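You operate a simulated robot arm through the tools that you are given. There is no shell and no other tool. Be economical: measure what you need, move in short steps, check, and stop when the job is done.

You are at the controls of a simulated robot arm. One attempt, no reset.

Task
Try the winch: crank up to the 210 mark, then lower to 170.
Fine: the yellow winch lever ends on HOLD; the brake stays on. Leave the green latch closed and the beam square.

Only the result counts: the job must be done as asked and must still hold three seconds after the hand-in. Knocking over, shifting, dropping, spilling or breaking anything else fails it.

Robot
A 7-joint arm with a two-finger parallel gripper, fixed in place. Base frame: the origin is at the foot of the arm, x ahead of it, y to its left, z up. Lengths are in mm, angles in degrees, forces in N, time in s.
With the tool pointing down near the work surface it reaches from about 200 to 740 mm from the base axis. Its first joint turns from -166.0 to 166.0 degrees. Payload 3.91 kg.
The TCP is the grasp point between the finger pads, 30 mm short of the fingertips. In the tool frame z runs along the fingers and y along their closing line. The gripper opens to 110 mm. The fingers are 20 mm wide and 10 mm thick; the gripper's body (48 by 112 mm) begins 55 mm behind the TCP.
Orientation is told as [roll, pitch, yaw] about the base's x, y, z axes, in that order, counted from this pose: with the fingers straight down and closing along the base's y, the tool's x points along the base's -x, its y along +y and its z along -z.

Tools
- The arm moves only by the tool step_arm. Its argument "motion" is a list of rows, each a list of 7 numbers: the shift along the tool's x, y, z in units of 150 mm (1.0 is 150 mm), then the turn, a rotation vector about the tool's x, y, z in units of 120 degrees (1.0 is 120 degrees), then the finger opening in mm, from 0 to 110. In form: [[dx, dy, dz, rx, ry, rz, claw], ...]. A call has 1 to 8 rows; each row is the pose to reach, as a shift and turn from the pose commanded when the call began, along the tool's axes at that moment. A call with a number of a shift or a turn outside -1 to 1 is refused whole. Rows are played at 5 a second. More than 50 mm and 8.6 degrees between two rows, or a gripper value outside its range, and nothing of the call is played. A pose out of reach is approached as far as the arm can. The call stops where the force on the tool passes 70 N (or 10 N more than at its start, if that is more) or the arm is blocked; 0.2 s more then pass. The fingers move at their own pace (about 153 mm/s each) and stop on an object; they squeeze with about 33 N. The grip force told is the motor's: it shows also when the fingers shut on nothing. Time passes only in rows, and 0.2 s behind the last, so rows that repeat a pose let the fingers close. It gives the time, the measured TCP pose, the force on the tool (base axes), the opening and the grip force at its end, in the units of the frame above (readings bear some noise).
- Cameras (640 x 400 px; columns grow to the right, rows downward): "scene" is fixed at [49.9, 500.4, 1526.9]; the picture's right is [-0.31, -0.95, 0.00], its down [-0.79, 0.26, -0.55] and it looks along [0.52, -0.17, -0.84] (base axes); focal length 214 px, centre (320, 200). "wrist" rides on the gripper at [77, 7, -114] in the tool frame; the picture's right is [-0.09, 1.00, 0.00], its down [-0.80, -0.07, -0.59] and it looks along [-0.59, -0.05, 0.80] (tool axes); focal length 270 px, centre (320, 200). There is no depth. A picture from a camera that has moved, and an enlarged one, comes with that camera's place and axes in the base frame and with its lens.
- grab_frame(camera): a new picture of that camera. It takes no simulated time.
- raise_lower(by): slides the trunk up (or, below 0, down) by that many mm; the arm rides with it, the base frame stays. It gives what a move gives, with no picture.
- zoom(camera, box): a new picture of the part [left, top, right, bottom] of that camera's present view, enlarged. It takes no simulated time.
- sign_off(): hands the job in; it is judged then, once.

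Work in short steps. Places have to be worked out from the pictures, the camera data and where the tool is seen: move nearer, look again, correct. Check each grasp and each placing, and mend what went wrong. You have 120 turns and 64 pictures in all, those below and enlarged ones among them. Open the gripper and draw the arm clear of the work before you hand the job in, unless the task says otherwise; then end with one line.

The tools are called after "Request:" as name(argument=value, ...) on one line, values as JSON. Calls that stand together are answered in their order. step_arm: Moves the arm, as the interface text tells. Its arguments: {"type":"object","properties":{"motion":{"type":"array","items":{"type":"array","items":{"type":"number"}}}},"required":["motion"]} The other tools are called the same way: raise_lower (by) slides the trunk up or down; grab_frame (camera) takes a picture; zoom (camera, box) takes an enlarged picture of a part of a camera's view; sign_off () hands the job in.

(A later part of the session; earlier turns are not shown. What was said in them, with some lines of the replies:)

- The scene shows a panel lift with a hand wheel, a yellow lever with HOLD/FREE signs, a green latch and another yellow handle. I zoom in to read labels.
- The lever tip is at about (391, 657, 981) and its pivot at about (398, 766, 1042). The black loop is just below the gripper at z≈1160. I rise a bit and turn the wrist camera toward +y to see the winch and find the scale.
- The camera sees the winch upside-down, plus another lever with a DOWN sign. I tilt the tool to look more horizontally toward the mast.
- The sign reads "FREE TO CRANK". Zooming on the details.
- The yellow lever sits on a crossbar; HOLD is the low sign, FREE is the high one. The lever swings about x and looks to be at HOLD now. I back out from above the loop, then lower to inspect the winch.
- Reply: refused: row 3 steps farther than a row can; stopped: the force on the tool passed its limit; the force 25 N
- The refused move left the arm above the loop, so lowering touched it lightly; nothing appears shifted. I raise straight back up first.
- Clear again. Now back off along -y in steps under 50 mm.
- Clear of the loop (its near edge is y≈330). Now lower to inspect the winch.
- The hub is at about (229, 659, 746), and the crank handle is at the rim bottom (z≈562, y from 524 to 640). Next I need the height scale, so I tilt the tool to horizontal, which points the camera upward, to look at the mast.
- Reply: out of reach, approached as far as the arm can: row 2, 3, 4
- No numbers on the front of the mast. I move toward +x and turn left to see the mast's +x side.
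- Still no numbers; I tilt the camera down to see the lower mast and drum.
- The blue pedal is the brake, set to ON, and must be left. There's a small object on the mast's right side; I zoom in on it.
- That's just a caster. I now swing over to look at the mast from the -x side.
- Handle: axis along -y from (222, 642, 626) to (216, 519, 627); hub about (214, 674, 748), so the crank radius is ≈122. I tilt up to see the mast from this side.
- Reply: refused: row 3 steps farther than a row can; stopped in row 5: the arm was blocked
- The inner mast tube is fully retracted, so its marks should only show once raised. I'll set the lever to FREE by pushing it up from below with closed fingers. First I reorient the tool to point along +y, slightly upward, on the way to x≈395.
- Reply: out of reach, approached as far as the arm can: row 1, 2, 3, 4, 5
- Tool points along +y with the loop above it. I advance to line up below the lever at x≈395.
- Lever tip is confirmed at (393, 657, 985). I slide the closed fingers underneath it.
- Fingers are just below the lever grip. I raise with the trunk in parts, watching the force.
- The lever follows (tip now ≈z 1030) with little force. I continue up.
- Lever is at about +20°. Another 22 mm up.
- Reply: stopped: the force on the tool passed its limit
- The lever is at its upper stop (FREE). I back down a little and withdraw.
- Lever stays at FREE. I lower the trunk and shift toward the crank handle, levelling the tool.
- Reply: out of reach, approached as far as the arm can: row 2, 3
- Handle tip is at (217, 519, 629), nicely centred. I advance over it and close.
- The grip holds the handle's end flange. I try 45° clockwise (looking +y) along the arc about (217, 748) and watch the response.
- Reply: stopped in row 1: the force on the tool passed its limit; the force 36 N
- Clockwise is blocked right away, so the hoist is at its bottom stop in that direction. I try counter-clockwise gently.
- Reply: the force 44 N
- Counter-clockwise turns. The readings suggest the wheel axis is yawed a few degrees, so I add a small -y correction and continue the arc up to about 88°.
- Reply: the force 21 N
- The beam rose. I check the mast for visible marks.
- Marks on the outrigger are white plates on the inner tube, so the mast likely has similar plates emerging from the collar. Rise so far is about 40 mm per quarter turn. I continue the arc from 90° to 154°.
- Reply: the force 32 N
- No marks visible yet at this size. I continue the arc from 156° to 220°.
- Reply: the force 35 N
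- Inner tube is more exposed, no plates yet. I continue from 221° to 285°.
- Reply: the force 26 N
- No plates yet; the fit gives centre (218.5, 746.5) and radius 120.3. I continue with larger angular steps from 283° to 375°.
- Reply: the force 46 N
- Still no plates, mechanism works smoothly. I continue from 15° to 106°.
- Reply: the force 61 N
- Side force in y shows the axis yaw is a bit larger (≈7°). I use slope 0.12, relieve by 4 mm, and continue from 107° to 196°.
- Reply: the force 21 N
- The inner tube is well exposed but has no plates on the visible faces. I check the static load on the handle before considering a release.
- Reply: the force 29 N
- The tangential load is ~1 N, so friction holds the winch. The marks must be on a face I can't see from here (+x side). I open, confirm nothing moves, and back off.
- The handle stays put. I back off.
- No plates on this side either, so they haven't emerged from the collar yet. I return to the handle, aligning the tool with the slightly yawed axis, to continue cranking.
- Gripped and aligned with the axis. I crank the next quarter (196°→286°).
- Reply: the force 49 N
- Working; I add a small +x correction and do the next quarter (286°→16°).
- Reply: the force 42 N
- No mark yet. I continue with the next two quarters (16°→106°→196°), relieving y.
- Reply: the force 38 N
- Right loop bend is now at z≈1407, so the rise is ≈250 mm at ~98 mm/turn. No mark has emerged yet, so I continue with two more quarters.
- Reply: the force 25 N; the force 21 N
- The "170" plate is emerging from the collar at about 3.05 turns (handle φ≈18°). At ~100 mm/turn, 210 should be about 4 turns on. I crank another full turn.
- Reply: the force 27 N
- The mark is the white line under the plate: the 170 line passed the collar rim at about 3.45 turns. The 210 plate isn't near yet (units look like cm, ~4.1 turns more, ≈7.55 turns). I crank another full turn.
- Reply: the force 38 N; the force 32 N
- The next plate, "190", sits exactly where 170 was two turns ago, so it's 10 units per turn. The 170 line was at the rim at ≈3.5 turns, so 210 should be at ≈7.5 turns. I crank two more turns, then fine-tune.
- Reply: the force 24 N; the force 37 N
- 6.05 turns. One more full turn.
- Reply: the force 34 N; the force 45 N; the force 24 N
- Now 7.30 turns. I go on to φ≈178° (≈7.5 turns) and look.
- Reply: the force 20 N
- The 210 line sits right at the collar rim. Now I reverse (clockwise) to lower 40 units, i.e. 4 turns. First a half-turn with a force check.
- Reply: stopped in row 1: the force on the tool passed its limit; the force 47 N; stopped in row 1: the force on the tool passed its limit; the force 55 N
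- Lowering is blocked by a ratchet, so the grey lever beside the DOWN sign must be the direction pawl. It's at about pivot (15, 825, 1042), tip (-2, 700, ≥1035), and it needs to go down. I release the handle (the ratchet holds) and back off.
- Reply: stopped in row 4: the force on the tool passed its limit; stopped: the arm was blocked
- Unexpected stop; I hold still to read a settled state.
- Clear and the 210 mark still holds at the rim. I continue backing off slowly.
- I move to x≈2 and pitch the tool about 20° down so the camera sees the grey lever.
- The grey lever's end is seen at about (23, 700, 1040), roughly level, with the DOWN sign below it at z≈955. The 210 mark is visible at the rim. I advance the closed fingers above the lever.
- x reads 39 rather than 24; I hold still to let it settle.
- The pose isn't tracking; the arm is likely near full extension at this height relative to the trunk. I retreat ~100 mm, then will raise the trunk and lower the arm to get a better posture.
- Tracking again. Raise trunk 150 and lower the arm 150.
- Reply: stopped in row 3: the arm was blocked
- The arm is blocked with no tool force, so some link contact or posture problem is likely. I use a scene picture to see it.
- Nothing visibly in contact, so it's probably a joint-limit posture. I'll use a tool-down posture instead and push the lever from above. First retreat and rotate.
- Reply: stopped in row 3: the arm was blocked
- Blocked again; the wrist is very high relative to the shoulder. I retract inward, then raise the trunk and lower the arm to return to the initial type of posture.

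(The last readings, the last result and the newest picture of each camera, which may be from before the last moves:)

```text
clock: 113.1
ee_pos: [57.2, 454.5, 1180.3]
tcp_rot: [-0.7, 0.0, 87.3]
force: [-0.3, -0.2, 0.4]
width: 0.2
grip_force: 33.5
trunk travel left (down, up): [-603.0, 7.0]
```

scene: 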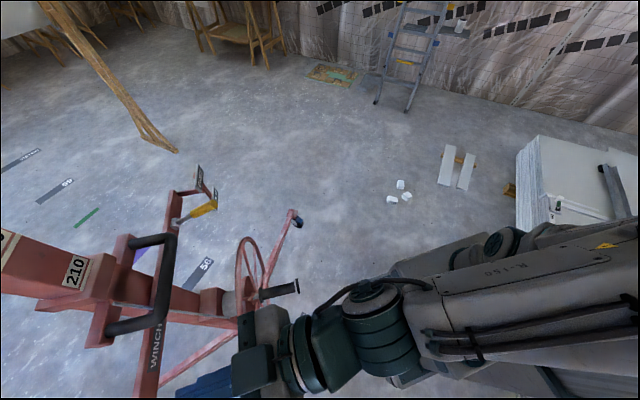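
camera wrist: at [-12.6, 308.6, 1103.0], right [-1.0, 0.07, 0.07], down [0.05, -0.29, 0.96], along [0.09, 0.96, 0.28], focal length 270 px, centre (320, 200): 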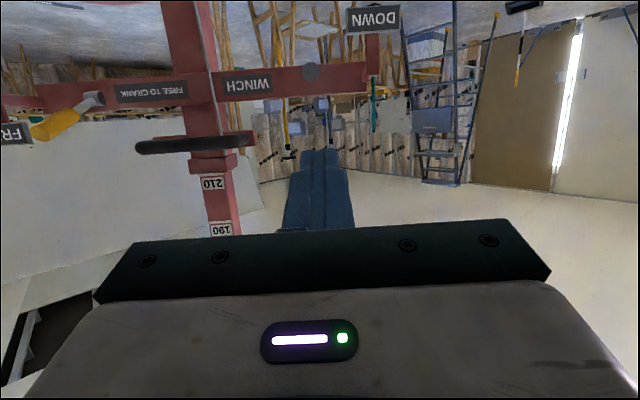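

Tool-down posture reached at (57, 454, 1180). Now I advance outward above the lever.

Request:
step_arm(motion=[[-0.283, 0.049, 0.056, 0, 0, 0, 0], [-0.565, 0.098, 0.111, 0, 0, 0, 0], [-0.848, 0.147, 0.167, 0, 0, 0, 0], [-0.848, 0.147, 0.167, 0, 0, 0, 0]])

```text
clock: 114.1
ee_pos: [43.5, 582.7, 1158.5]
tcp_rot: [-0.8, -0.1, 87.4]
force: [0.0, -0.6, -0.4]
width: 0.0
grip_force: 33.0
trunk travel left (down, up): [-603.0, 7.0]
```

Request:
step_arm(motion=[[-0.285, 0.052, 0.06, 0, 0, 0, 0], [-0.57, 0.104, 0.12, 0, 0, 0, 0], [-0.855, 0.157, 0.19, 0, 0, 0, 0], [-0.855, 0.157, 0.19, 0, 0, 0, 0]])

```text
clock: 115.1
ee_pos: [29.1, 720.0, 1125.1]
tcp_rot: [-0.7, 0.3, 87.4]
force: [0.2, 0.3, -0.5]
width: 0.0
grip_force: 33.2
trunk travel left (down, up): [-603.0, 7.0]
```

Fingertips are above the lever. I push down with the trunk in steps.

Request:
raise_lower(by=-60)

Request:
raise_lower(by=-20)

```text
clock: 116.1
ee_pos: [27.6, 711.2, 1066.7]
tcp_rot: [-0.7, -0.2, 87.3]
force: [0.3, -0.1, 1.2]
width: 0.3
grip_force: 33.4
trunk travel left (down, up): [-543.0, 67.0]
```

```text
clock: 116.8
ee_pos: [28.1, 712.2, 1046.9]
tcp_rot: [-0.6, -0.2, 87.5]
force: [0.1, -0.2, 3.2]
width: 0.1
grip_force: 32.8
trunk travel left (down, up): [-523.0, 87.0]
```

A light 3 N contact: the lever is moving. I continue to its stop.

Request:
raise_lower(by=-25)

Request:
raise_lower(by=-25)

```text
clock: 117.5
ee_pos: [28.7, 711.0, 1022.5]
tcp_rot: [-0.7, -0.1, 87.4]
force: [0.0, -2.0, 4.7]
width: 0.1
grip_force: 32.8
trunk travel left (down, up): [-498.0, 112.0]
```

```text
clock: 118.2
ee_pos: [28.9, 706.8, 1012.1]
tcp_rot: [-0.6, -1.2, 87.4]
force: [-0.1, -14.5, 62.1]
width: 0.0
grip_force: 32.9
trunk travel left (down, up): [-473.0, 137.0]
```

Firm stop at about 30° below level: the lever is on DOWN. I raise off and retract.

Request:
raise_lower(by=110)

Request:
step_arm(motion=[[0.29, -0.05, 0, 0, 0, 0, 0], [0.58, -0.1, 0, 0, 0, 0, 0], [0.87, -0.15, 0, 0, 0, 0, 0], [1.0, -0.18, 0, 0, 0, 0, 0]])

Request:
step_arm(motion=[[0.29, -0.2, 0, 0, 0, 0, 0], [0.58, -0.45, 0, 0, 0, 0, 60], [0.8, -0.7, 0, 0, 0, 0, 110], [0.85, -1.0, 0, 0, 0, 0, 110]])

```text
clock: 119.6
ee_pos: [28.6, 712.5, 1105.1]
tcp_rot: [-0.8, -0.1, 87.5]
force: [-1.2, 0.4, -0.4]
width: 0.2
grip_force: 33.1
trunk travel left (down, up): [-583.0, 27.0]
```

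```text
clock: 120.6
ee_pos: [49.7, 560.2, 1105.9]
tcp_rot: [-0.7, 0.0, 87.4]
force: [-0.8, 0.2, 0.3]
width: 0.2
grip_force: 33.2
trunk travel left (down, up): [-583.0, 27.0]
```

```text
refused: row 1 steps farther than a row can; nothing moved
```

Request:
step_arm(motion=[[0.17, -0.2, 0, 0, 0, 0, 0], [0.35, -0.4, 0, 0, 0, 0, 110], [0.52, -0.6, 0, 0, 0, 0, 110], [0.7, -0.8, 0, 0, 0, 0, 110], [0.87, -1.0, 0, 0, 0, 0, 110]])

```text
clock: 121.8
ee_pos: [191.8, 424.2, 1108.5]
tcp_rot: [-0.7, -0.1, 87.6]
force: [0.3, 0.6, 1.0]
width: 110.0
grip_force: 0.0
trunk travel left (down, up): [-583.0, 27.0]
```

Clear of the winch. I tilt the tool back to horizontal for the crank.

Request:
step_arm(motion=[[0, 0, 0, 0, -0.07, 0, 110], [0, 0, 0, 0, -0.14, 0, 110], [0, 0, 0, 0, -0.21, 0, 110], [0, 0, 0, 0, -0.28, 0, 110], [0, 0, 0, 0, -0.35, 0, 110], [0, 0, 0, 0, -0.42, 0, 110], [0, 0, 0, 0, -0.49, 0, 110], [0, 0, 0, 0, -0.56, 0, 110]])

Request:
step_arm(motion=[[0, 0, 0, 0.007, -0.065, 0, 110], [0, 0, 0, 0.014, -0.13, 0, 110], [0, 0, 0, 0.021, -0.19, 0, 110]])

```text
clock: 123.6
ee_pos: [199.1, 437.0, 1111.2]
tcp_rot: [-1.6, -67.5, 89.0]
force: [0.2, 1.0, 0.7]
width: 110.1
grip_force: 0.0
out of reach, approached as far as the arm can: row 8
trunk travel left (down, up): [-583.0, 27.0]
```

```text
clock: 124.4
ee_pos: [210.0, 454.2, 1108.8]
tcp_rot: [-103.1, -88.8, -171.8]
force: [-0.6, -0.3, -0.2]
width: 110.0
grip_force: 0.0
out of reach, approached as far as the arm can: row 1, 2, 3
trunk travel left (down, up): [-583.0, 27.0]
```

Heading 85°, horizontal. I lower the trunk, then raise the arm in front of the handle to regain the earlier cranking posture.

Request:
raise_lower(by=-400)

Request:
step_arm(motion=[[-0.25, 0, 0, 0, 0, 0, 110], [-0.5, 0, 0, 0, 0, 0, 110], [-0.75, 0, 0, 0, 0, 0, 110], [-1.0, 0, 0, 0, 0, 0, 110]])

Request:
raise_lower(by=-110)

```text
clock: 128.2
ee_pos: [209.9, 453.6, 708.6]
tcp_rot: [-97.0, -88.8, -178.0]
force: [0.3, -0.4, 0.0]
width: 109.9
grip_force: 0.0
trunk travel left (down, up): [-183.0, 427.0]
```

```text
clock: 129.2
ee_pos: [206.1, 454.3, 856.7]
tcp_rot: [-91.9, -88.9, 176.9]
force: [1.1, 0.0, -0.1]
width: 110.0
grip_force: 0.0
trunk travel left (down, up): [-183.0, 427.0]
```

```text
clock: 130.7
ee_pos: [206.4, 454.5, 747.9]
tcp_rot: [-97.0, -88.8, -177.9]
force: [0.3, -0.7, 0.0]
width: 110.1
grip_force: 0.0
trunk travel left (down, up): [-73.0, 537.0]
```

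Request:
step_arm(motion=[[-0.26, -0.02, 0, 0, 0, 0, 110], [-0.52, -0.04, 0, 0, 0, 0, 110], [-0.787, -0.053, 0, 0, 0, 0, 110], [-0.787, -0.053, 0, 0, 0, 0, 110]])

```text
clock: 131.7
ee_pos: [211.1, 451.4, 864.9]
tcp_rot: [-97.4, -88.8, -177.6]
force: [0.8, -0.1, 0.2]
width: 110.0
grip_force: 0.1
trunk travel left (down, up): [-73.0, 537.0]
```

Request:
step_arm(motion=[[0, -0.01, 0.24, 0, 0, 0, 110], [0, -0.02, 0.48, 0, 0, 0, 110], [0, -0.025, 0.72, 0, 0, 0, 110], [0, -0.025, 0.72, 0, 0, 0, 60], [0, -0.025, 0.72, 0, 0, 0, 0], [0, -0.025, 0.72, 0, 0, 0, 0]])

```text
clock: 132.3
ee_pos: [218.8, 514.8, 865.5]
tcp_rot: [-77.0, -88.7, 162.3]
force: [-1.4, -65.4, 6.0]
width: 108.0
grip_force: 0.0
trunk travel left (down, up): [-73.0, 537.0]
stopped in row 3: the force on the tool passed its limit (the readings are from after the stop); the commanded pose is now the measured one
```

Fingertips touched something before reaching the handle, so it may have turned. I back off and use the last picture on a scene view covering both mast plates and handle.

Request:
step_arm(motion=[[0, 0, -0.2, 0, 0, 0, 110], [0, 0, -0.4, 0, 0, 0, 110], [0, 0, -0.6, 0, 0, 0, 110], [0, 0, -0.6, 0, 0, 0, 110]])

Request:
zoom(camera="scene", box=[20, 190, 340, 390])

```text
clock: 133.3
ee_pos: [208.4, 437.9, 855.3]
tcp_rot: [-56.5, -88.2, 142.0]
force: [1.1, -0.4, -0.2]
width: 109.9
grip_force: 0.1
trunk travel left (down, up): [-73.0, 537.0]
```

```text
2.00 times, centred on (180, 290) of scene
camera zoom: at [49.9, 500.4, 1526.9], right [-0.31, -0.95, 0.0], down [-0.79, 0.26, -0.55], along [0.52, -0.17, -0.84], focal length 429 px, centre (600, 20)
```

zoom: 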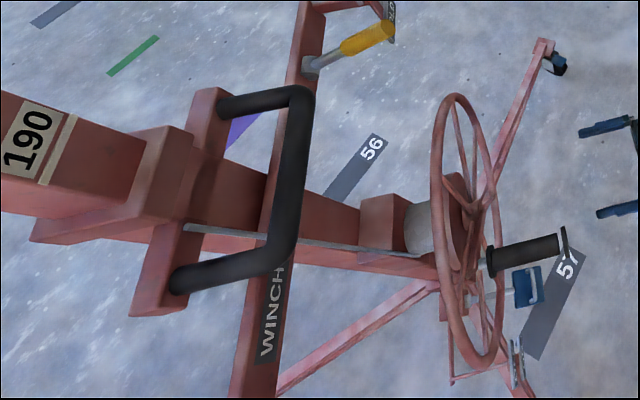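

The winch has crept down since DOWN was set: the 190 line is ~1.1 turns above the rim (reading ≈201), and the handle is at φ≈220°, about (141, ·, 839). I go there and catch it now.

Request:
step_arm(motion=[[0.05, 0.265, -0.02, 0, 0, 0, 110], [0.107, 0.527, -0.047, 0, 0, 0, 110], [0.107, 0.527, 0.23, 0, 0, 0, 110], [0.107, 0.527, 0.5, 0, 0, 0, 110], [0.107, 0.527, 0.76, 0, 0, 0, 110], [0.107, 0.527, 0.76, 0, 0, 0, 20], [0.107, 0.527, 0.76, 0, 0, 0, 0], [0.107, 0.527, 0.76, 0, 0, 0, 0]])

```text
clock: 135.1
ee_pos: [136.4, 559.9, 837.1]
tcp_rot: [-62.7, -87.9, 148.8]
force: [-37.6, 9.4, 1.7]
width: 41.6
grip_force: 44.7
trunk travel left (down, up): [-73.0, 537.0]
```

Caught: width 41.6 at φ≈222° and static, so it isn't creeping now. The reading is ≈201.9 by angle, so the remaining lowering is ≈3.19 turns. I try clockwise gently.

Request:
step_arm(motion=[[-0.061, -0.08, 0, 0, 0, 0, 0], [-0.123, -0.189, 0, 0, 0, 0, 0], [-0.167, -0.307, 0, 0, 0, 0, 0]])

```text
clock: 135.6
ee_pos: [135.0, 561.5, 840.0]
tcp_rot: [-47.4, -87.1, 134.9]
force: [-44.4, 22.3, -10.0]
width: 41.8
grip_force: 45.1
trunk travel left (down, up): [-73.0, 537.0]
stopped in row 2: the force on the tool passed its limit (the readings are from after the stop); the commanded pose is now the measured one
```

Clockwise is still ratchet-blocked, so the grey lever must be a spring-return "hold to lower" release (spring force was felt): my first press lowered ≈8.75 units (-315°). I'll repeat identical presses to get just below 170, then crank up to exactly 170. First, open and back off slowly.

Request:
step_arm(motion=[[0, 0, 0, 0, 0, 0, 60], [0, 0, 0, 0, 0, 0, 110], [0, 0, 0, 0, 0, 0, 110], [0, 0, 0, 0, 0, 0, 110]])

Request:
step_arm(motion=[[0, 0, -0.1, 0, 0, 0, 110], [0, 0, -0.2, 0, 0, 0, 110], [0, 0, -0.3, 0, 0, 0, 110], [0, 0, -0.4, 0, 0, 0, 110], [0, 0, -0.5, 0, 0, 0, 110], [0, 0, -0.6, 0, 0, 0, 110], [0, 0, -0.7, 0, 0, 0, 110], [0, 0, -0.8, 0, 0, 0, 110]])

```text
clock: 136.6
ee_pos: [149.3, 556.6, 842.2]
tcp_rot: [-43.7, -87.7, 130.2]
force: [0.4, 0.3, -0.4]
width: 110.1
grip_force: 0.0
trunk travel left (down, up): [-73.0, 537.0]
```

```text
clock: 138.4
ee_pos: [139.6, 437.6, 845.4]
tcp_rot: [-44.9, -87.5, 131.4]
force: [0.3, 0.4, -0.5]
width: 110.1
grip_force: 0.0
trunk travel left (down, up): [-73.0, 537.0]
```

Request:
raise_lower(by=510)

Request:
step_arm(motion=[[0.25, 0, 0, 0, 0, 0, 0], [0.5, 0, 0, 0, 0, 0, 0], [0.75, 0, 0, 0, 0, 0, 0], [1.0, 0, 0, 0, 0, 0, 0]])

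Request:
step_arm(motion=[[0, 0, 0, 0, 0.07, 0, 0], [0, 0, 0, 0, 0.14, 0, 0], [0, 0, 0, 0, 0.21, 0, 0], [0, 0, 0, 0, 0.28, 0, 0], [0, 0, 0, 0, 0.35, 0, 0], [0, 0, 0, 0, 0.42, 0, 0], [0, 0, 0, 0, 0.49, 0, 0], [0, 0, 0, 0, 0.56, 0, 0]])

Request:
step_arm(motion=[[0, 0, 0, 0, 0.065, 0, 0], [0, 0, 0, 0, 0.13, 0, 0], [0, 0, 0, 0, 0.17, 0, 0]])

```text
refused: 510 is not a number from -400 to 400
```

```text
clock: 139.4
ee_pos: [153.9, 462.5, 704.6]
tcp_rot: [-45.6, -87.7, 132.3]
force: [-0.6, -0.6, 0.8]
width: 0.3
grip_force: 33.1
out of reach, approached as far as the arm can: row 3, 4
trunk travel left (down, up): [-73.0, 537.0]
```

```text
clock: 141.2
ee_pos: [154.2, 461.3, 705.4]
tcp_rot: [-1.7, -21.0, 87.1]
force: [0.5, -0.5, 0.3]
width: 0.1
grip_force: 32.9
trunk travel left (down, up): [-73.0, 537.0]
```

```text
clock: 142.0
ee_pos: [167.4, 450.9, 752.8]
tcp_rot: [5.0, -7.9, 85.9]
force: [-0.3, 0.2, -0.1]
width: 0.0
grip_force: 33.3
trunk travel left (down, up): [-73.0, 537.0]
stopped in row 3: the arm was blocked; the commanded pose is now the measured one
```

The raise was refused (limit 400) but the others ran harmlessly. I raise the trunk in two parts, then lower and level the arm.

Request:
raise_lower(by=400)

Request:
raise_lower(by=130)

Request:
step_arm(motion=[[0, 0.1, 0.2, 0, 0, 0, 0], [0, 0.3, 0.4, 0, 0, 0, 0], [0, 0.5, 0.6, 0.01, 0.02, 0, 0], [0, 0.7, 0.68, 0.02, 0.04, 0, 0], [0, 0.75, 0.68, 0.04, 0.066, 0, 0]])

```text
clock: 145.9
ee_pos: [166.7, 451.5, 1154.0]
tcp_rot: [5.2, -7.7, 86.0]
force: [0.6, 0.1, -0.5]
width: 0.0
grip_force: 32.7
trunk travel left (down, up): [-473.0, 137.0]
```

```text
clock: 147.4
ee_pos: [165.5, 452.1, 1282.0]
tcp_rot: [5.1, -7.7, 86.1]
force: [0.5, 0.6, -0.1]
width: 0.3
grip_force: 32.4
trunk travel left (down, up): [-603.0, 7.0]
```

```text
clock: 148.3
ee_pos: [117.0, 457.1, 1253.8]
tcp_rot: [12.9, -11.8, 82.2]
force: [-0.1, -0.3, -0.3]
width: 0.1
grip_force: 33.2
trunk travel left (down, up): [-603.0, 7.0]
stopped in row 4: the arm was blocked; the commanded pose is now the measured one
```

Request:
step_arm(motion=[[0.041, -0.044, 0.19, 0, 0, 0, 0], [0.082, -0.087, 0.38, 0, 0, 0, 0], [0.123, -0.131, 0.572, 0, 0, 0, 0], [0.123, -0.131, 0.572, 0.035, 0.033, 0, 0], [0.123, -0.131, 0.572, 0.07, 0.065, 0, 0], [0.123, -0.131, 0.572, 0.1075, 0.098, 0, 0]])

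```text
clock: 149.2
ee_pos: [123.4, 452.4, 1211.6]
tcp_rot: [18.1, -15.2, 80.7]
force: [-0.8, 0.0, 0.3]
width: 0.0
grip_force: 33.2
trunk travel left (down, up): [-603.0, 7.0]
stopped in row 4: the arm was blocked; the commanded pose is now the measured one
```

Request:
step_arm(motion=[[0.066, 0.088, 0.191, 0, 0, 0, 0], [0.133, 0.175, 0.383, 0, 0, 0, 0], [0.199, 0.263, 0.574, 0, 0, 0, 0], [0.199, 0.263, 0.574, 0, 0, 0, 0]])

Request:
step_arm(motion=[[0, 0, 0, 0.03, 0.025, 0, 0], [0, 0, 0, 0.06, 0.05, 0, 0], [0, 0, 0, 0.09, 0.075, 0, 0], [0, 0, 0, 0.12, 0.1, 0, 0], [0, 0, 0, 0.15, 0.127, 0, 0]])

```text
clock: 150.2
ee_pos: [72.7, 452.0, 1172.8]
tcp_rot: [24.5, -18.6, 76.7]
force: [-0.9, 0.3, 0.7]
width: 0.2
grip_force: 33.1
trunk travel left (down, up): [-603.0, 7.0]
```

```text
clock: 150.6
ee_pos: [78.6, 451.6, 1183.1]
tcp_rot: [23.9, -17.4, 76.5]
force: [-0.4, -0.2, -0.1]
width: 0.0
grip_force: 33.5
trunk travel left (down, up): [-603.0, 7.0]
stopped in row 1: the arm was blocked; the commanded pose is now the measured one
```

Still hitting a joint limit. I go up to free it (like the earlier recovery), restore the tilt, then come down.

Request:
step_arm(motion=[[-0.07, 0.127, -0.207, 0, 0, 0, 0], [-0.135, 0.253, -0.414, 0, 0, 0, 0], [-0.2, 0.38, -0.621, 0, 0, 0, 0], [-0.27, 0.507, -0.828, 0, 0, 0, 0]])

Request:
step_arm(motion=[[0, 0, 0, 0.045, -0.018, 0, 0], [0, 0, 0, 0.09, -0.037, 0, 0], [0, 0, 0, 0.135, -0.055, 0, 0]])

```text
clock: 151.6
ee_pos: [55.3, 451.5, 1329.5]
tcp_rot: [23.6, -17.3, 76.7]
force: [0.0, 0.5, 0.1]
width: 0.0
grip_force: 33.4
trunk travel left (down, up): [-603.0, 7.0]
```

```text
clock: 152.4
ee_pos: [54.8, 451.0, 1330.1]
tcp_rot: [7.9, -23.7, 74.8]
force: [0.1, 0.3, -0.1]
width: 0.0
grip_force: 33.3
trunk travel left (down, up): [-603.0, 7.0]
```

Request:
step_arm(motion=[[0, 0, 0, -0.019, 0.006, -0.043, 0], [0, 0, 0, -0.0375, 0.012, -0.085, 0]])

Request:
step_arm(motion=[[0.095, -0.031, 0.211, 0, 0, 0, 0], [0.19, -0.062, 0.421, 0, 0, 0, 0], [0.285, -0.092, 0.632, 0, 0, 0, 0], [0.38, -0.123, 0.843, 0, 0, 0, 0]])

Request:
step_arm(motion=[[0, 0, 0, 0.015, 0.05, 0, 0], [0, 0, 0, 0.03, 0.1, 0, 0], [0, 0, 0, 0.05, 0.15, 0, 0], [0, 0, 0, 0.07, 0.2, 0, 0]])

```text
clock: 153.0
ee_pos: [55.0, 452.4, 1331.2]
tcp_rot: [8.2, -23.7, 86.1]
force: [0.9, 0.0, 0.8]
width: 0.1
grip_force: 33.5
trunk travel left (down, up): [-603.0, 7.0]
```

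```text
clock: 154.0
ee_pos: [55.1, 452.0, 1190.4]
tcp_rot: [8.1, -23.7, 86.1]
force: [-1.1, -0.1, -0.7]
width: 0.2
grip_force: 32.9
trunk travel left (down, up): [-603.0, 7.0]
```

```text
clock: 155.0
ee_pos: [55.5, 451.3, 1189.9]
tcp_rot: [-0.8, 0.4, 87.8]
force: [0.1, 0.3, -0.5]
width: 0.2
grip_force: 33.4
trunk travel left (down, up): [-603.0, 7.0]
```

Recovered. I advance above the grey lever again.

Request:
step_arm(motion=[[-0.288, 0.041, 0.071, 0, 0, 0, 0], [-0.577, 0.083, 0.142, 0, 0, 0, 0], [-0.865, 0.124, 0.213, 0, 0, 0, 0], [-0.865, 0.124, 0.213, 0, 0, 0, 0]])

Request:
step_arm(motion=[[-0.288, 0.041, 0.071, 0, 0, 0, 0], [-0.577, 0.083, 0.142, 0, 0, 0, 0], [-0.865, 0.124, 0.213, 0, 0, 0, 0], [-0.865, 0.124, 0.213, 0, 0, 0, 0], [-0.865, 0.124, 0.213, 0, 0, 0, 0]])

```text
clock: 156.0
ee_pos: [43.3, 582.0, 1160.1]
tcp_rot: [-0.9, 0.2, 87.7]
force: [0.5, 0.0, 0.6]
width: 0.0
grip_force: 32.7
trunk travel left (down, up): [-603.0, 7.0]
```

```text
clock: 157.2
ee_pos: [30.3, 708.5, 1129.1]
tcp_rot: [-0.7, 0.0, 87.8]
force: [-0.5, -0.5, -0.2]
width: 0.2
grip_force: 33.0
trunk travel left (down, up): [-603.0, 7.0]
```

Do one press with the same sequence as before; the forces will tell whether the lever sprang back.

Request:
raise_lower(by=-62)

Request:
raise_lower(by=-20)

Request:
raise_lower(by=-25)

```text
clock: 158.3
ee_pos: [31.2, 710.8, 1062.3]
tcp_rot: [-0.9, 0.2, 87.7]
force: [-0.1, -1.0, 2.2]
width: 0.2
grip_force: 32.9
trunk travel left (down, up): [-541.0, 69.0]
```

```text
clock: 158.9
ee_pos: [31.2, 710.6, 1042.0]
tcp_rot: [-0.8, 0.1, 87.8]
force: [-1.0, -2.3, 3.5]
width: 0.2
grip_force: 33.0
trunk travel left (down, up): [-521.0, 89.0]
```

```text
clock: 159.6
ee_pos: [32.0, 710.7, 1016.4]
tcp_rot: [-0.8, 0.2, 87.8]
force: [1.2, 0.0, 5.5]
width: 0.0
grip_force: 33.0
trunk travel left (down, up): [-496.0, 114.0]
```

Spring-return confirmed, and force grows with depth. I finish this press and perform three more matching the first one.

Request:
raise_lower(by=-19)

Request:
raise_lower(by=110)

Request:
raise_lower(by=-41)

Request:
raise_lower(by=-20)

Request:
raise_lower(by=-24)

Request:
raise_lower(by=-25)

Request:
raise_lower(by=110)

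```text
clock: 160.3
ee_pos: [31.8, 707.7, 1011.5]
tcp_rot: [-0.7, -1.1, 87.5]
force: [1.0, 5.2, 61.3]
width: 0.0
grip_force: 33.2
trunk travel left (down, up): [-477.0, 133.0]
```

```text
clock: 161.7
ee_pos: [31.8, 711.5, 1106.9]
tcp_rot: [-0.8, 0.3, 87.7]
force: [0.1, -0.3, -1.1]
width: 0.1
grip_force: 33.2
trunk travel left (down, up): [-587.0, 23.0]
```

```text
clock: 162.6
ee_pos: [32.1, 711.5, 1068.3]
tcp_rot: [-0.8, 0.2, 87.7]
force: [-0.7, -0.4, 1.9]
width: 0.2
grip_force: 32.8
trunk travel left (down, up): [-546.0, 64.0]
```

```text
clock: 163.2
ee_pos: [30.9, 710.5, 1047.4]
tcp_rot: [-0.8, 0.1, 87.8]
force: [-1.3, -3.9, 3.0]
width: 0.1
grip_force: 33.5
trunk travel left (down, up): [-526.0, 84.0]
```

```text
clock: 163.9
ee_pos: [31.1, 711.5, 1022.9]
tcp_rot: [-0.8, 0.1, 87.8]
force: [-0.5, 0.9, 4.5]
width: 0.2
grip_force: 33.0
trunk travel left (down, up): [-502.0, 108.0]
```

```text
clock: 164.6
ee_pos: [33.1, 708.9, 1011.6]
tcp_rot: [-0.5, -1.0, 87.5]
force: [1.6, 6.1, 61.6]
width: 0.1
grip_force: 32.8
trunk travel left (down, up): [-477.0, 133.0]
```

```text
clock: 166.1
ee_pos: [31.6, 711.3, 1108.5]
tcp_rot: [-0.8, 0.1, 87.8]
force: [-0.2, -0.4, -0.3]
width: 0.1
grip_force: 33.5
trunk travel left (down, up): [-587.0, 23.0]
```

Two presses done. I do two more identical ones, aiming for a reading of ≈162–167, just below 170.

Request:
raise_lower(by=-42)

Request:
raise_lower(by=-20)

Request:
raise_lower(by=-24)

Request:
raise_lower(by=-25)

Request:
raise_lower(by=110)

Request:
raise_lower(by=-41)

Request:
raise_lower(by=-20)

Request:
raise_lower(by=-24)

Request:
raise_lower(by=-25)

Request:
raise_lower(by=110)

```text
clock: 166.9
ee_pos: [30.5, 711.6, 1066.7]
tcp_rot: [-0.9, 0.1, 87.7]
force: [0.6, -0.4, 2.6]
width: 0.0
grip_force: 32.7
trunk travel left (down, up): [-545.0, 65.0]
```

```text
clock: 167.6
ee_pos: [31.0, 711.5, 1045.6]
tcp_rot: [-0.7, 0.2, 87.6]
force: [0.1, -4.4, 4.4]
width: 0.2
grip_force: 33.2
trunk travel left (down, up): [-525.0, 85.0]
```

```text
clock: 168.3
ee_pos: [33.0, 711.4, 1023.1]
tcp_rot: [-0.7, 0.2, 87.7]
force: [1.0, 1.1, 6.7]
width: 0.0
grip_force: 33.3
trunk travel left (down, up): [-501.0, 109.0]
```

```text
clock: 169.0
ee_pos: [32.3, 707.8, 1012.5]
tcp_rot: [-0.6, -1.1, 87.5]
force: [2.1, 5.4, 64.8]
width: 0.0
grip_force: 33.1
trunk travel left (down, up): [-476.0, 134.0]
```

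```text
clock: 170.4
ee_pos: [31.2, 711.4, 1107.1]
tcp_rot: [-0.8, 0.2, 87.8]
force: [-0.1, 0.5, -0.5]
width: 0.1
grip_force: 32.9
trunk travel left (down, up): [-586.0, 24.0]
```

```text
clock: 171.2
ee_pos: [31.8, 711.4, 1066.1]
tcp_rot: [-0.8, 0.2, 87.6]
force: [0.1, 0.4, 1.6]
width: 0.0
grip_force: 33.2
trunk travel left (down, up): [-545.0, 65.0]
```

```text
clock: 171.9
ee_pos: [31.3, 710.0, 1046.1]
tcp_rot: [-0.8, 0.2, 87.6]
force: [-0.3, -4.6, 3.7]
width: 0.0
grip_force: 32.8
trunk travel left (down, up): [-525.0, 85.0]
```

```text
clock: 172.6
ee_pos: [32.4, 711.5, 1022.2]
tcp_rot: [-0.8, 0.1, 87.7]
force: [1.2, 0.8, 6.0]
width: 0.0
grip_force: 32.9
trunk travel left (down, up): [-501.0, 109.0]
```

```text
clock: 173.3
ee_pos: [30.9, 707.5, 1012.8]
tcp_rot: [-0.7, -1.1, 87.6]
force: [2.0, 5.5, 64.2]
width: 0.0
grip_force: 32.8
trunk travel left (down, up): [-476.0, 134.0]
```

```text
clock: 174.8
ee_pos: [31.3, 712.1, 1107.1]
tcp_rot: [-0.9, 0.2, 87.6]
force: [0.3, 0.0, 0.1]
width: 0.0
grip_force: 33.3
trunk travel left (down, up): [-586.0, 24.0]
```

All presses done consistently. Now I retract and return to the horizontal posture in front of the wheel with closed fingers.

Request:
step_arm(motion=[[0.29, -0.05, 0, 0, 0, 0, 0], [0.58, -0.1, 0, 0, 0, 0, 0], [0.87, -0.15, 0, 0, 0, 0, 0], [1.0, -0.18, 0, 0, 0, 0, 0]])

Request:
step_arm(motion=[[0.17, -0.2, 0, 0, 0, 0, 0], [0.35, -0.4, 0, 0, 0, 0, 0], [0.52, -0.6, 0, 0, 0, 0, 0], [0.7, -0.8, 0, 0, 0, 0, 0], [0.87, -1.0, 0, 0, 0, 0, 0]])

Request:
step_arm(motion=[[0, 0, 0, 0, -0.07, 0, 0], [0, 0, 0, 0, -0.14, 0, 0], [0, 0, 0, 0, -0.21, 0, 0], [0, 0, 0, 0, -0.28, 0, 0], [0, 0, 0, 0, -0.35, 0, 0], [0, 0, 0, 0, -0.42, 0, 0], [0, 0, 0, 0, -0.49, 0, 0], [0, 0, 0, 0, -0.56, 0, 0]])

Request:
step_arm(motion=[[0, 0, 0, 0.007, -0.065, 0, 0], [0, 0, 0, 0.014, -0.13, 0, 0], [0, 0, 0, 0.021, -0.19, 0, 0]])

Request:
raise_lower(by=-400)

```text
clock: 175.8
ee_pos: [53.6, 560.9, 1108.7]
tcp_rot: [-0.7, 0.2, 87.6]
force: [-0.2, 0.3, 0.5]
width: 0.2
grip_force: 33.0
trunk travel left (down, up): [-586.0, 24.0]
```

```text
clock: 176.9
ee_pos: [196.5, 424.9, 1108.7]
tcp_rot: [-0.7, 0.2, 87.7]
force: [-0.3, 0.6, 0.0]
width: 0.0
grip_force: 33.2
trunk travel left (down, up): [-586.0, 24.0]
```

```text
clock: 178.8
ee_pos: [202.1, 434.1, 1111.3]
tcp_rot: [-1.6, -67.0, 89.2]
force: [-0.4, -0.4, -0.6]
width: 0.1
grip_force: 33.0
out of reach, approached as far as the arm can: row 8
trunk travel left (down, up): [-586.0, 24.0]
```

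```text
clock: 179.6
ee_pos: [212.4, 451.2, 1109.7]
tcp_rot: [-87.1, -88.7, 172.4]
force: [-0.2, 0.3, 0.5]
width: 0.2
grip_force: 33.5
out of reach, approached as far as the arm can: row 1, 2, 3
trunk travel left (down, up): [-586.0, 24.0]
```

```text
clock: 183.4
ee_pos: [212.2, 451.4, 708.5]
tcp_rot: [-82.4, -88.6, 167.6]
force: [-0.5, 0.0, -0.2]
width: 0.0
grip_force: 32.7
trunk travel left (down, up): [-186.0, 424.0]
```

Request:
step_arm(motion=[[-0.25, 0, 0, 0, 0, 0, 0], [-0.5, 0, 0, 0, 0, 0, 0], [-0.75, 0, 0, 0, 0, 0, 0], [-1.0, 0, 0, 0, 0, 0, 0]])

Request:
raise_lower(by=-113)

Request:
step_arm(motion=[[-0.26, -0.03, 0, 0, 0, 0, 0], [-0.52, -0.06, 0, 0, 0, 0, 0], [-0.8, -0.08, 0, 0, 0, 0, 0], [-0.8, -0.08, 0, 0, 0, 0, 0]])

Request:
step_arm(motion=[[0, 0, 0.15, 0, 0, 0, 0], [0, 0, 0.3, 0, 0, 0, 0], [0, 0, 0.45, 0, 0, 0, 0], [0, 0, 0.6, 0, 0, 0, 0], [0, 0, 0.727, 0, 0, 0, 0], [0, 0, 0.727, 0, 0, 0, 0]])

```text
clock: 184.4
ee_pos: [208.3, 453.8, 858.7]
tcp_rot: [-77.7, -88.8, 163.0]
force: [0.2, 0.9, 0.2]
width: 0.0
grip_force: 32.7
trunk travel left (down, up): [-186.0, 424.0]
```

```text
clock: 185.8
ee_pos: [209.3, 452.1, 746.1]
tcp_rot: [-82.1, -88.7, 167.2]
force: [0.5, 1.5, 0.1]
width: 0.0
grip_force: 34.0
trunk travel left (down, up): [-73.0, 537.0]
```

```text
clock: 186.8
ee_pos: [216.1, 452.6, 866.7]
tcp_rot: [-81.7, -88.7, 167.0]
force: [0.8, 0.2, 0.0]
width: 0.0
grip_force: 33.1
trunk travel left (down, up): [-73.0, 537.0]
```

```text
clock: 188.2
ee_pos: [228.9, 560.0, 866.0]
tcp_rot: [-81.5, -88.7, 166.7]
force: [0.4, 0.1, 0.1]
width: 0.1
grip_force: 33.2
trunk travel left (down, up): [-73.0, 537.0]
```

No contact at φ=175°. I now sweep the closed fingers counter-clockwise along the handle circle; they will push the handle ahead (raising) wherever it is. First half.

Request:
step_arm(motion=[[0.017, 0.251, 0, 0, 0, 0, 0], [0.111, 0.483, 0, 0, 0, 0, 0], [0.273, 0.675, 0, 0, 0, 0, 0], [0.485, 0.808, 0, 0, 0, 0, 0], [0.729, 0.869, 0, 0, 0, 0, 0]])

Request:
step_arm(motion=[[0.251, -0.017, 0, 0, 0, 0, 0], [0.483, -0.111, 0, 0, 0, 0, 0], [0.675, -0.273, 0, 0, 0, 0, 0], [0.808, -0.485, 0, 0, 0, 0, 0], [0.869, -0.729, 0, 0, 0, 0, 0]])

```text
clock: 189.4
ee_pos: [101.1, 570.6, 754.8]
tcp_rot: [-83.4, -88.6, 168.7]
force: [-0.3, 0.5, -0.2]
width: 0.1
grip_force: 32.8
trunk travel left (down, up): [-73.0, 537.0]
```

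```text
clock: 190.6
ee_pos: [213.4, 562.4, 626.3]
tcp_rot: [-80.6, -88.7, 165.7]
force: [-2.1, -0.7, -0.7]
width: 0.0
grip_force: 33.2
trunk travel left (down, up): [-73.0, 537.0]
```

No contact through φ≈357°, so the handle is ahead, as expected near 38°. I continue in smaller calls to note where contact starts.

Request:
step_arm(motion=[[0.002, -0.112, 0, 0, 0, 0, 0], [-0.011, -0.223, 0, 0, 0, 0, 0]])

Request:
step_arm(motion=[[-0.03, -0.108, 0, 0, 0, 0, 0]])

Request:
step_arm(motion=[[-0.043, -0.103, 0, 0, 0, 0, 0]])

Request:
step_arm(motion=[[-0.058, -0.096, 0, 0, 0, 0, 0]])

Request:
step_arm(motion=[[-0.07, -0.087, 0, 0, 0, 0, 0]])

Request:
step_arm(motion=[[-0.082, -0.076, 0, 0, 0, 0, 0]])

```text
clock: 191.2
ee_pos: [248.4, 557.6, 628.1]
tcp_rot: [-85.4, -88.7, 170.3]
force: [-1.1, -0.7, 0.9]
width: 0.0
grip_force: 33.4
trunk travel left (down, up): [-73.0, 537.0]
```

```text
clock: 191.6
ee_pos: [264.4, 557.6, 630.2]
tcp_rot: [-66.4, -88.7, 151.4]
force: [-8.3, 0.3, -11.4]
width: 0.0
grip_force: 32.9
trunk travel left (down, up): [-73.0, 537.0]
```

```text
clock: 192.0
ee_pos: [278.3, 554.8, 636.9]
tcp_rot: [-72.1, -88.9, 157.0]
force: [-7.6, 1.6, -9.6]
width: 0.0
grip_force: 33.2
trunk travel left (down, up): [-73.0, 537.0]
```

```text
clock: 192.4
ee_pos: [294.1, 554.5, 649.8]
tcp_rot: [-81.8, -88.7, 166.8]
force: [-5.4, 2.2, -8.4]
width: 0.0
grip_force: 33.1
trunk travel left (down, up): [-73.0, 537.0]
```

```text
clock: 192.8
ee_pos: [306.4, 554.4, 662.1]
tcp_rot: [-91.0, -88.6, 176.0]
force: [-0.1, 1.3, -2.1]
width: 0.0
grip_force: 32.7
trunk travel left (down, up): [-73.0, 537.0]
```

```text
clock: 193.2
ee_pos: [317.2, 552.8, 673.4]
tcp_rot: [-85.0, -88.8, 170.1]
force: [-2.7, -6.0, -9.5]
width: 0.0
grip_force: 33.2
trunk travel left (down, up): [-73.0, 537.0]
```

Contact began at finger φ≈15–18°, so the handle was at ≈32° (reading ≈166.6), matching the prediction. I push on to finger φ=140°, which puts the handle at ≈155° → reading 170.

Request:
step_arm(motion=[[-0.191, -0.115, 0, 0, 0, 0, 0], [-0.407, -0.173, 0, 0, 0, 0, 0], [-0.63, -0.169, 0, 0, 0, 0, 0], [-0.843, -0.103, 0, 0, 0, 0, 0], [-0.976, -0.025, 0, 0, 0, 0, 0]])

Request:
step_arm(motion=[[-0.075, 0.062, 0, 0, 0, 0, 0], [-0.143, 0.133, 0, 0, 0, 0, 0], [-0.143, 0.133, 0, 0, 0, 0, 0]])

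```text
clock: 194.4
ee_pos: [315.7, 551.6, 821.6]
tcp_rot: [-86.3, -88.8, 171.6]
force: [6.7, 3.7, -7.5]
width: 0.0
grip_force: 33.4
trunk travel left (down, up): [-73.0, 537.0]
```

```text
clock: 195.2
ee_pos: [291.2, 555.2, 839.9]
tcp_rot: [-86.2, -88.7, 171.7]
force: [3.9, -0.1, -3.7]
width: 0.0
grip_force: 33.1
trunk travel left (down, up): [-73.0, 537.0]
```

Handle is now at ≈157° → reading ≈170. I back off and go to the yellow lever, coming in above it.

Request:
step_arm(motion=[[0, 0, -0.2, 0, 0, 0, 0], [0, 0, -0.4, 0, 0, 0, 0], [0, 0, -0.6, 0, 0, 0, 0], [0, 0, -0.8, 0, 0, 0, 0]])

Request:
raise_lower(by=377)

Request:
step_arm(motion=[[0.16, -0.153, 0, 0, 0, 0, 0], [0.33, -0.306, 0, 0, 0, 0, 0], [0.5, -0.46, 0, 0, 0, 0, 0], [0.667, -0.613, 0, 0, 0, 0, 0], [0.667, -0.613, 0, 0, 0, 0, 0]])

```text
clock: 196.2
ee_pos: [283.9, 434.4, 841.0]
tcp_rot: [-81.9, -88.7, 167.4]
force: [0.7, 0.3, 0.3]
width: 0.1
grip_force: 33.4
trunk travel left (down, up): [-73.0, 537.0]
```

```text
clock: 199.9
ee_pos: [284.5, 434.1, 1216.9]
tcp_rot: [-81.9, -88.7, 167.3]
force: [-0.5, 0.6, -0.1]
width: 0.0
grip_force: 33.1
trunk travel left (down, up): [-450.0, 160.0]
```

```text
clock: 201.1
ee_pos: [377.9, 427.9, 1119.9]
tcp_rot: [-82.6, -88.7, 167.9]
force: [0.0, -0.1, 0.1]
width: 0.0
grip_force: 32.4
trunk travel left (down, up): [-450.0, 160.0]
```

Request:
step_arm(motion=[[-0.03, 0.01, 0.26, 0, 0, 0, 0], [-0.07, 0.02, 0.53, 0, 0, 0, 0], [-0.08, 0.02, 0.793, 0, 0, 0, 0], [-0.08, 0.02, 0.793, 0, 0, 0, 0]])

Request:
step_arm(motion=[[0, 0.005, 0.26, 0, 0, 0, 0], [0, 0.01, 0.53, 0, 0, 0, 0], [0, 0.015, 0.793, 0, 0, 0, 0], [0, 0.015, 0.793, 0, 0, 0, 0]])

```text
clock: 202.1
ee_pos: [384.0, 545.5, 1131.8]
tcp_rot: [-80.8, -88.7, 166.0]
force: [0.2, 0.5, -0.7]
width: 0.2
grip_force: 32.8
trunk travel left (down, up): [-450.0, 160.0]
```

```text
clock: 203.1
ee_pos: [391.4, 665.7, 1128.8]
tcp_rot: [-81.1, -88.7, 166.2]
force: [-0.4, -0.7, 0.1]
width: 0.1
grip_force: 32.8
trunk travel left (down, up): [-450.0, 160.0]
```

Above the yellow lever. I lower in parts until its lower stop is felt (expected near z≈1024).

Request:
raise_lower(by=-60)

Request:
raise_lower(by=-28)

Request:
raise_lower(by=-12)

Request:
raise_lower(by=-8)

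```text
clock: 204.1
ee_pos: [390.3, 664.9, 1068.0]
tcp_rot: [-80.7, -88.6, 165.9]
force: [0.2, -0.6, -0.3]
width: 0.0
grip_force: 33.1
trunk travel left (down, up): [-390.0, 220.0]
```

```text
clock: 204.8
ee_pos: [391.2, 663.8, 1041.8]
tcp_rot: [-81.6, -88.7, 166.9]
force: [-1.1, 0.7, 0.3]
width: 0.0
grip_force: 33.2
trunk travel left (down, up): [-362.0, 248.0]
```

```text
clock: 205.4
ee_pos: [391.2, 663.3, 1028.9]
tcp_rot: [-82.0, -88.7, 167.2]
force: [-0.3, -1.0, 0.0]
width: 0.0
grip_force: 33.2
trunk travel left (down, up): [-350.0, 260.0]
```

```text
clock: 206.0
ee_pos: [391.0, 662.6, 1025.6]
tcp_rot: [-98.7, -88.7, -176.0]
force: [2.1, -1.2, 14.4]
width: 0.0
grip_force: 33.5
trunk travel left (down, up): [-342.0, 268.0]
```

Stop felt at z≈1025, exactly as predicted. A final small press to seat it, then I withdraw upward and back.

Request:
raise_lower(by=-6)

Request:
raise_lower(by=60)

Request:
step_arm(motion=[[0, 0, -0.25, 0, 0, 0, 0], [0, 0, -0.5, 0, 0, 0, 0], [0, 0, -0.75, 0, 0, 0, 0], [0, 0, -1.0, 0, 0, 0, 0], [0, 0, -1.0, 0, 0, 0, 0]])

```text
clock: 206.5
ee_pos: [391.1, 660.4, 1024.2]
tcp_rot: [-114.7, -88.3, -160.0]
force: [2.7, -4.7, 36.5]
width: 0.2
grip_force: 32.8
trunk travel left (down, up): [-336.0, 274.0]
```

```text
clock: 207.5
ee_pos: [392.2, 664.7, 1074.9]
tcp_rot: [-77.1, -88.8, 162.2]
force: [0.4, 0.1, 0.6]
width: 0.1
grip_force: 33.1
trunk travel left (down, up): [-396.0, 214.0]
```

```text
clock: 208.7
ee_pos: [377.7, 514.6, 1075.9]
tcp_rot: [-82.9, -88.7, 168.2]
force: [-0.4, -0.1, -0.7]
width: 0.0
grip_force: 32.6
trunk travel left (down, up): [-396.0, 214.0]
```

The lever is seated on HOLD and the arm is clear of it. I open the gripper and draw back further.

Request:
step_arm(motion=[[0, 0, -0.2, 0, 0, 0, 60], [0, 0, -0.4, 0, 0, 0, 110], [0, 0, -0.5, 0, 0, 0, 110]])

```text
clock: 209.5
ee_pos: [371.1, 439.0, 1075.5]
tcp_rot: [-83.1, -88.7, 168.6]
force: [0.4, 0.8, 0.8]
width: 109.9
grip_force: 0.2
trunk travel left (down, up): [-396.0, 214.0]
```

The arm is clear, the gripper open, the lever on HOLD, and the latch and brake were never touched. Handing in.

Request:
sign_off()

```text
The job is handed in.
```

I cranked the winch up to the 210 mark (seen at the collar rim), then lowered it to about 170, set the yellow lever back to HOLD, and handed in. The 170 and the HOLD setting come from crank angle and the force at the lever's stop, because I had no pictures left to check them. Lowering took presses on the grey DOWN lever, which went slightly below 170, so I cranked back up. The brake and green latch were not touched, but early on the gripper lightly bumped the black loop on the beam; nothing looked shifted.
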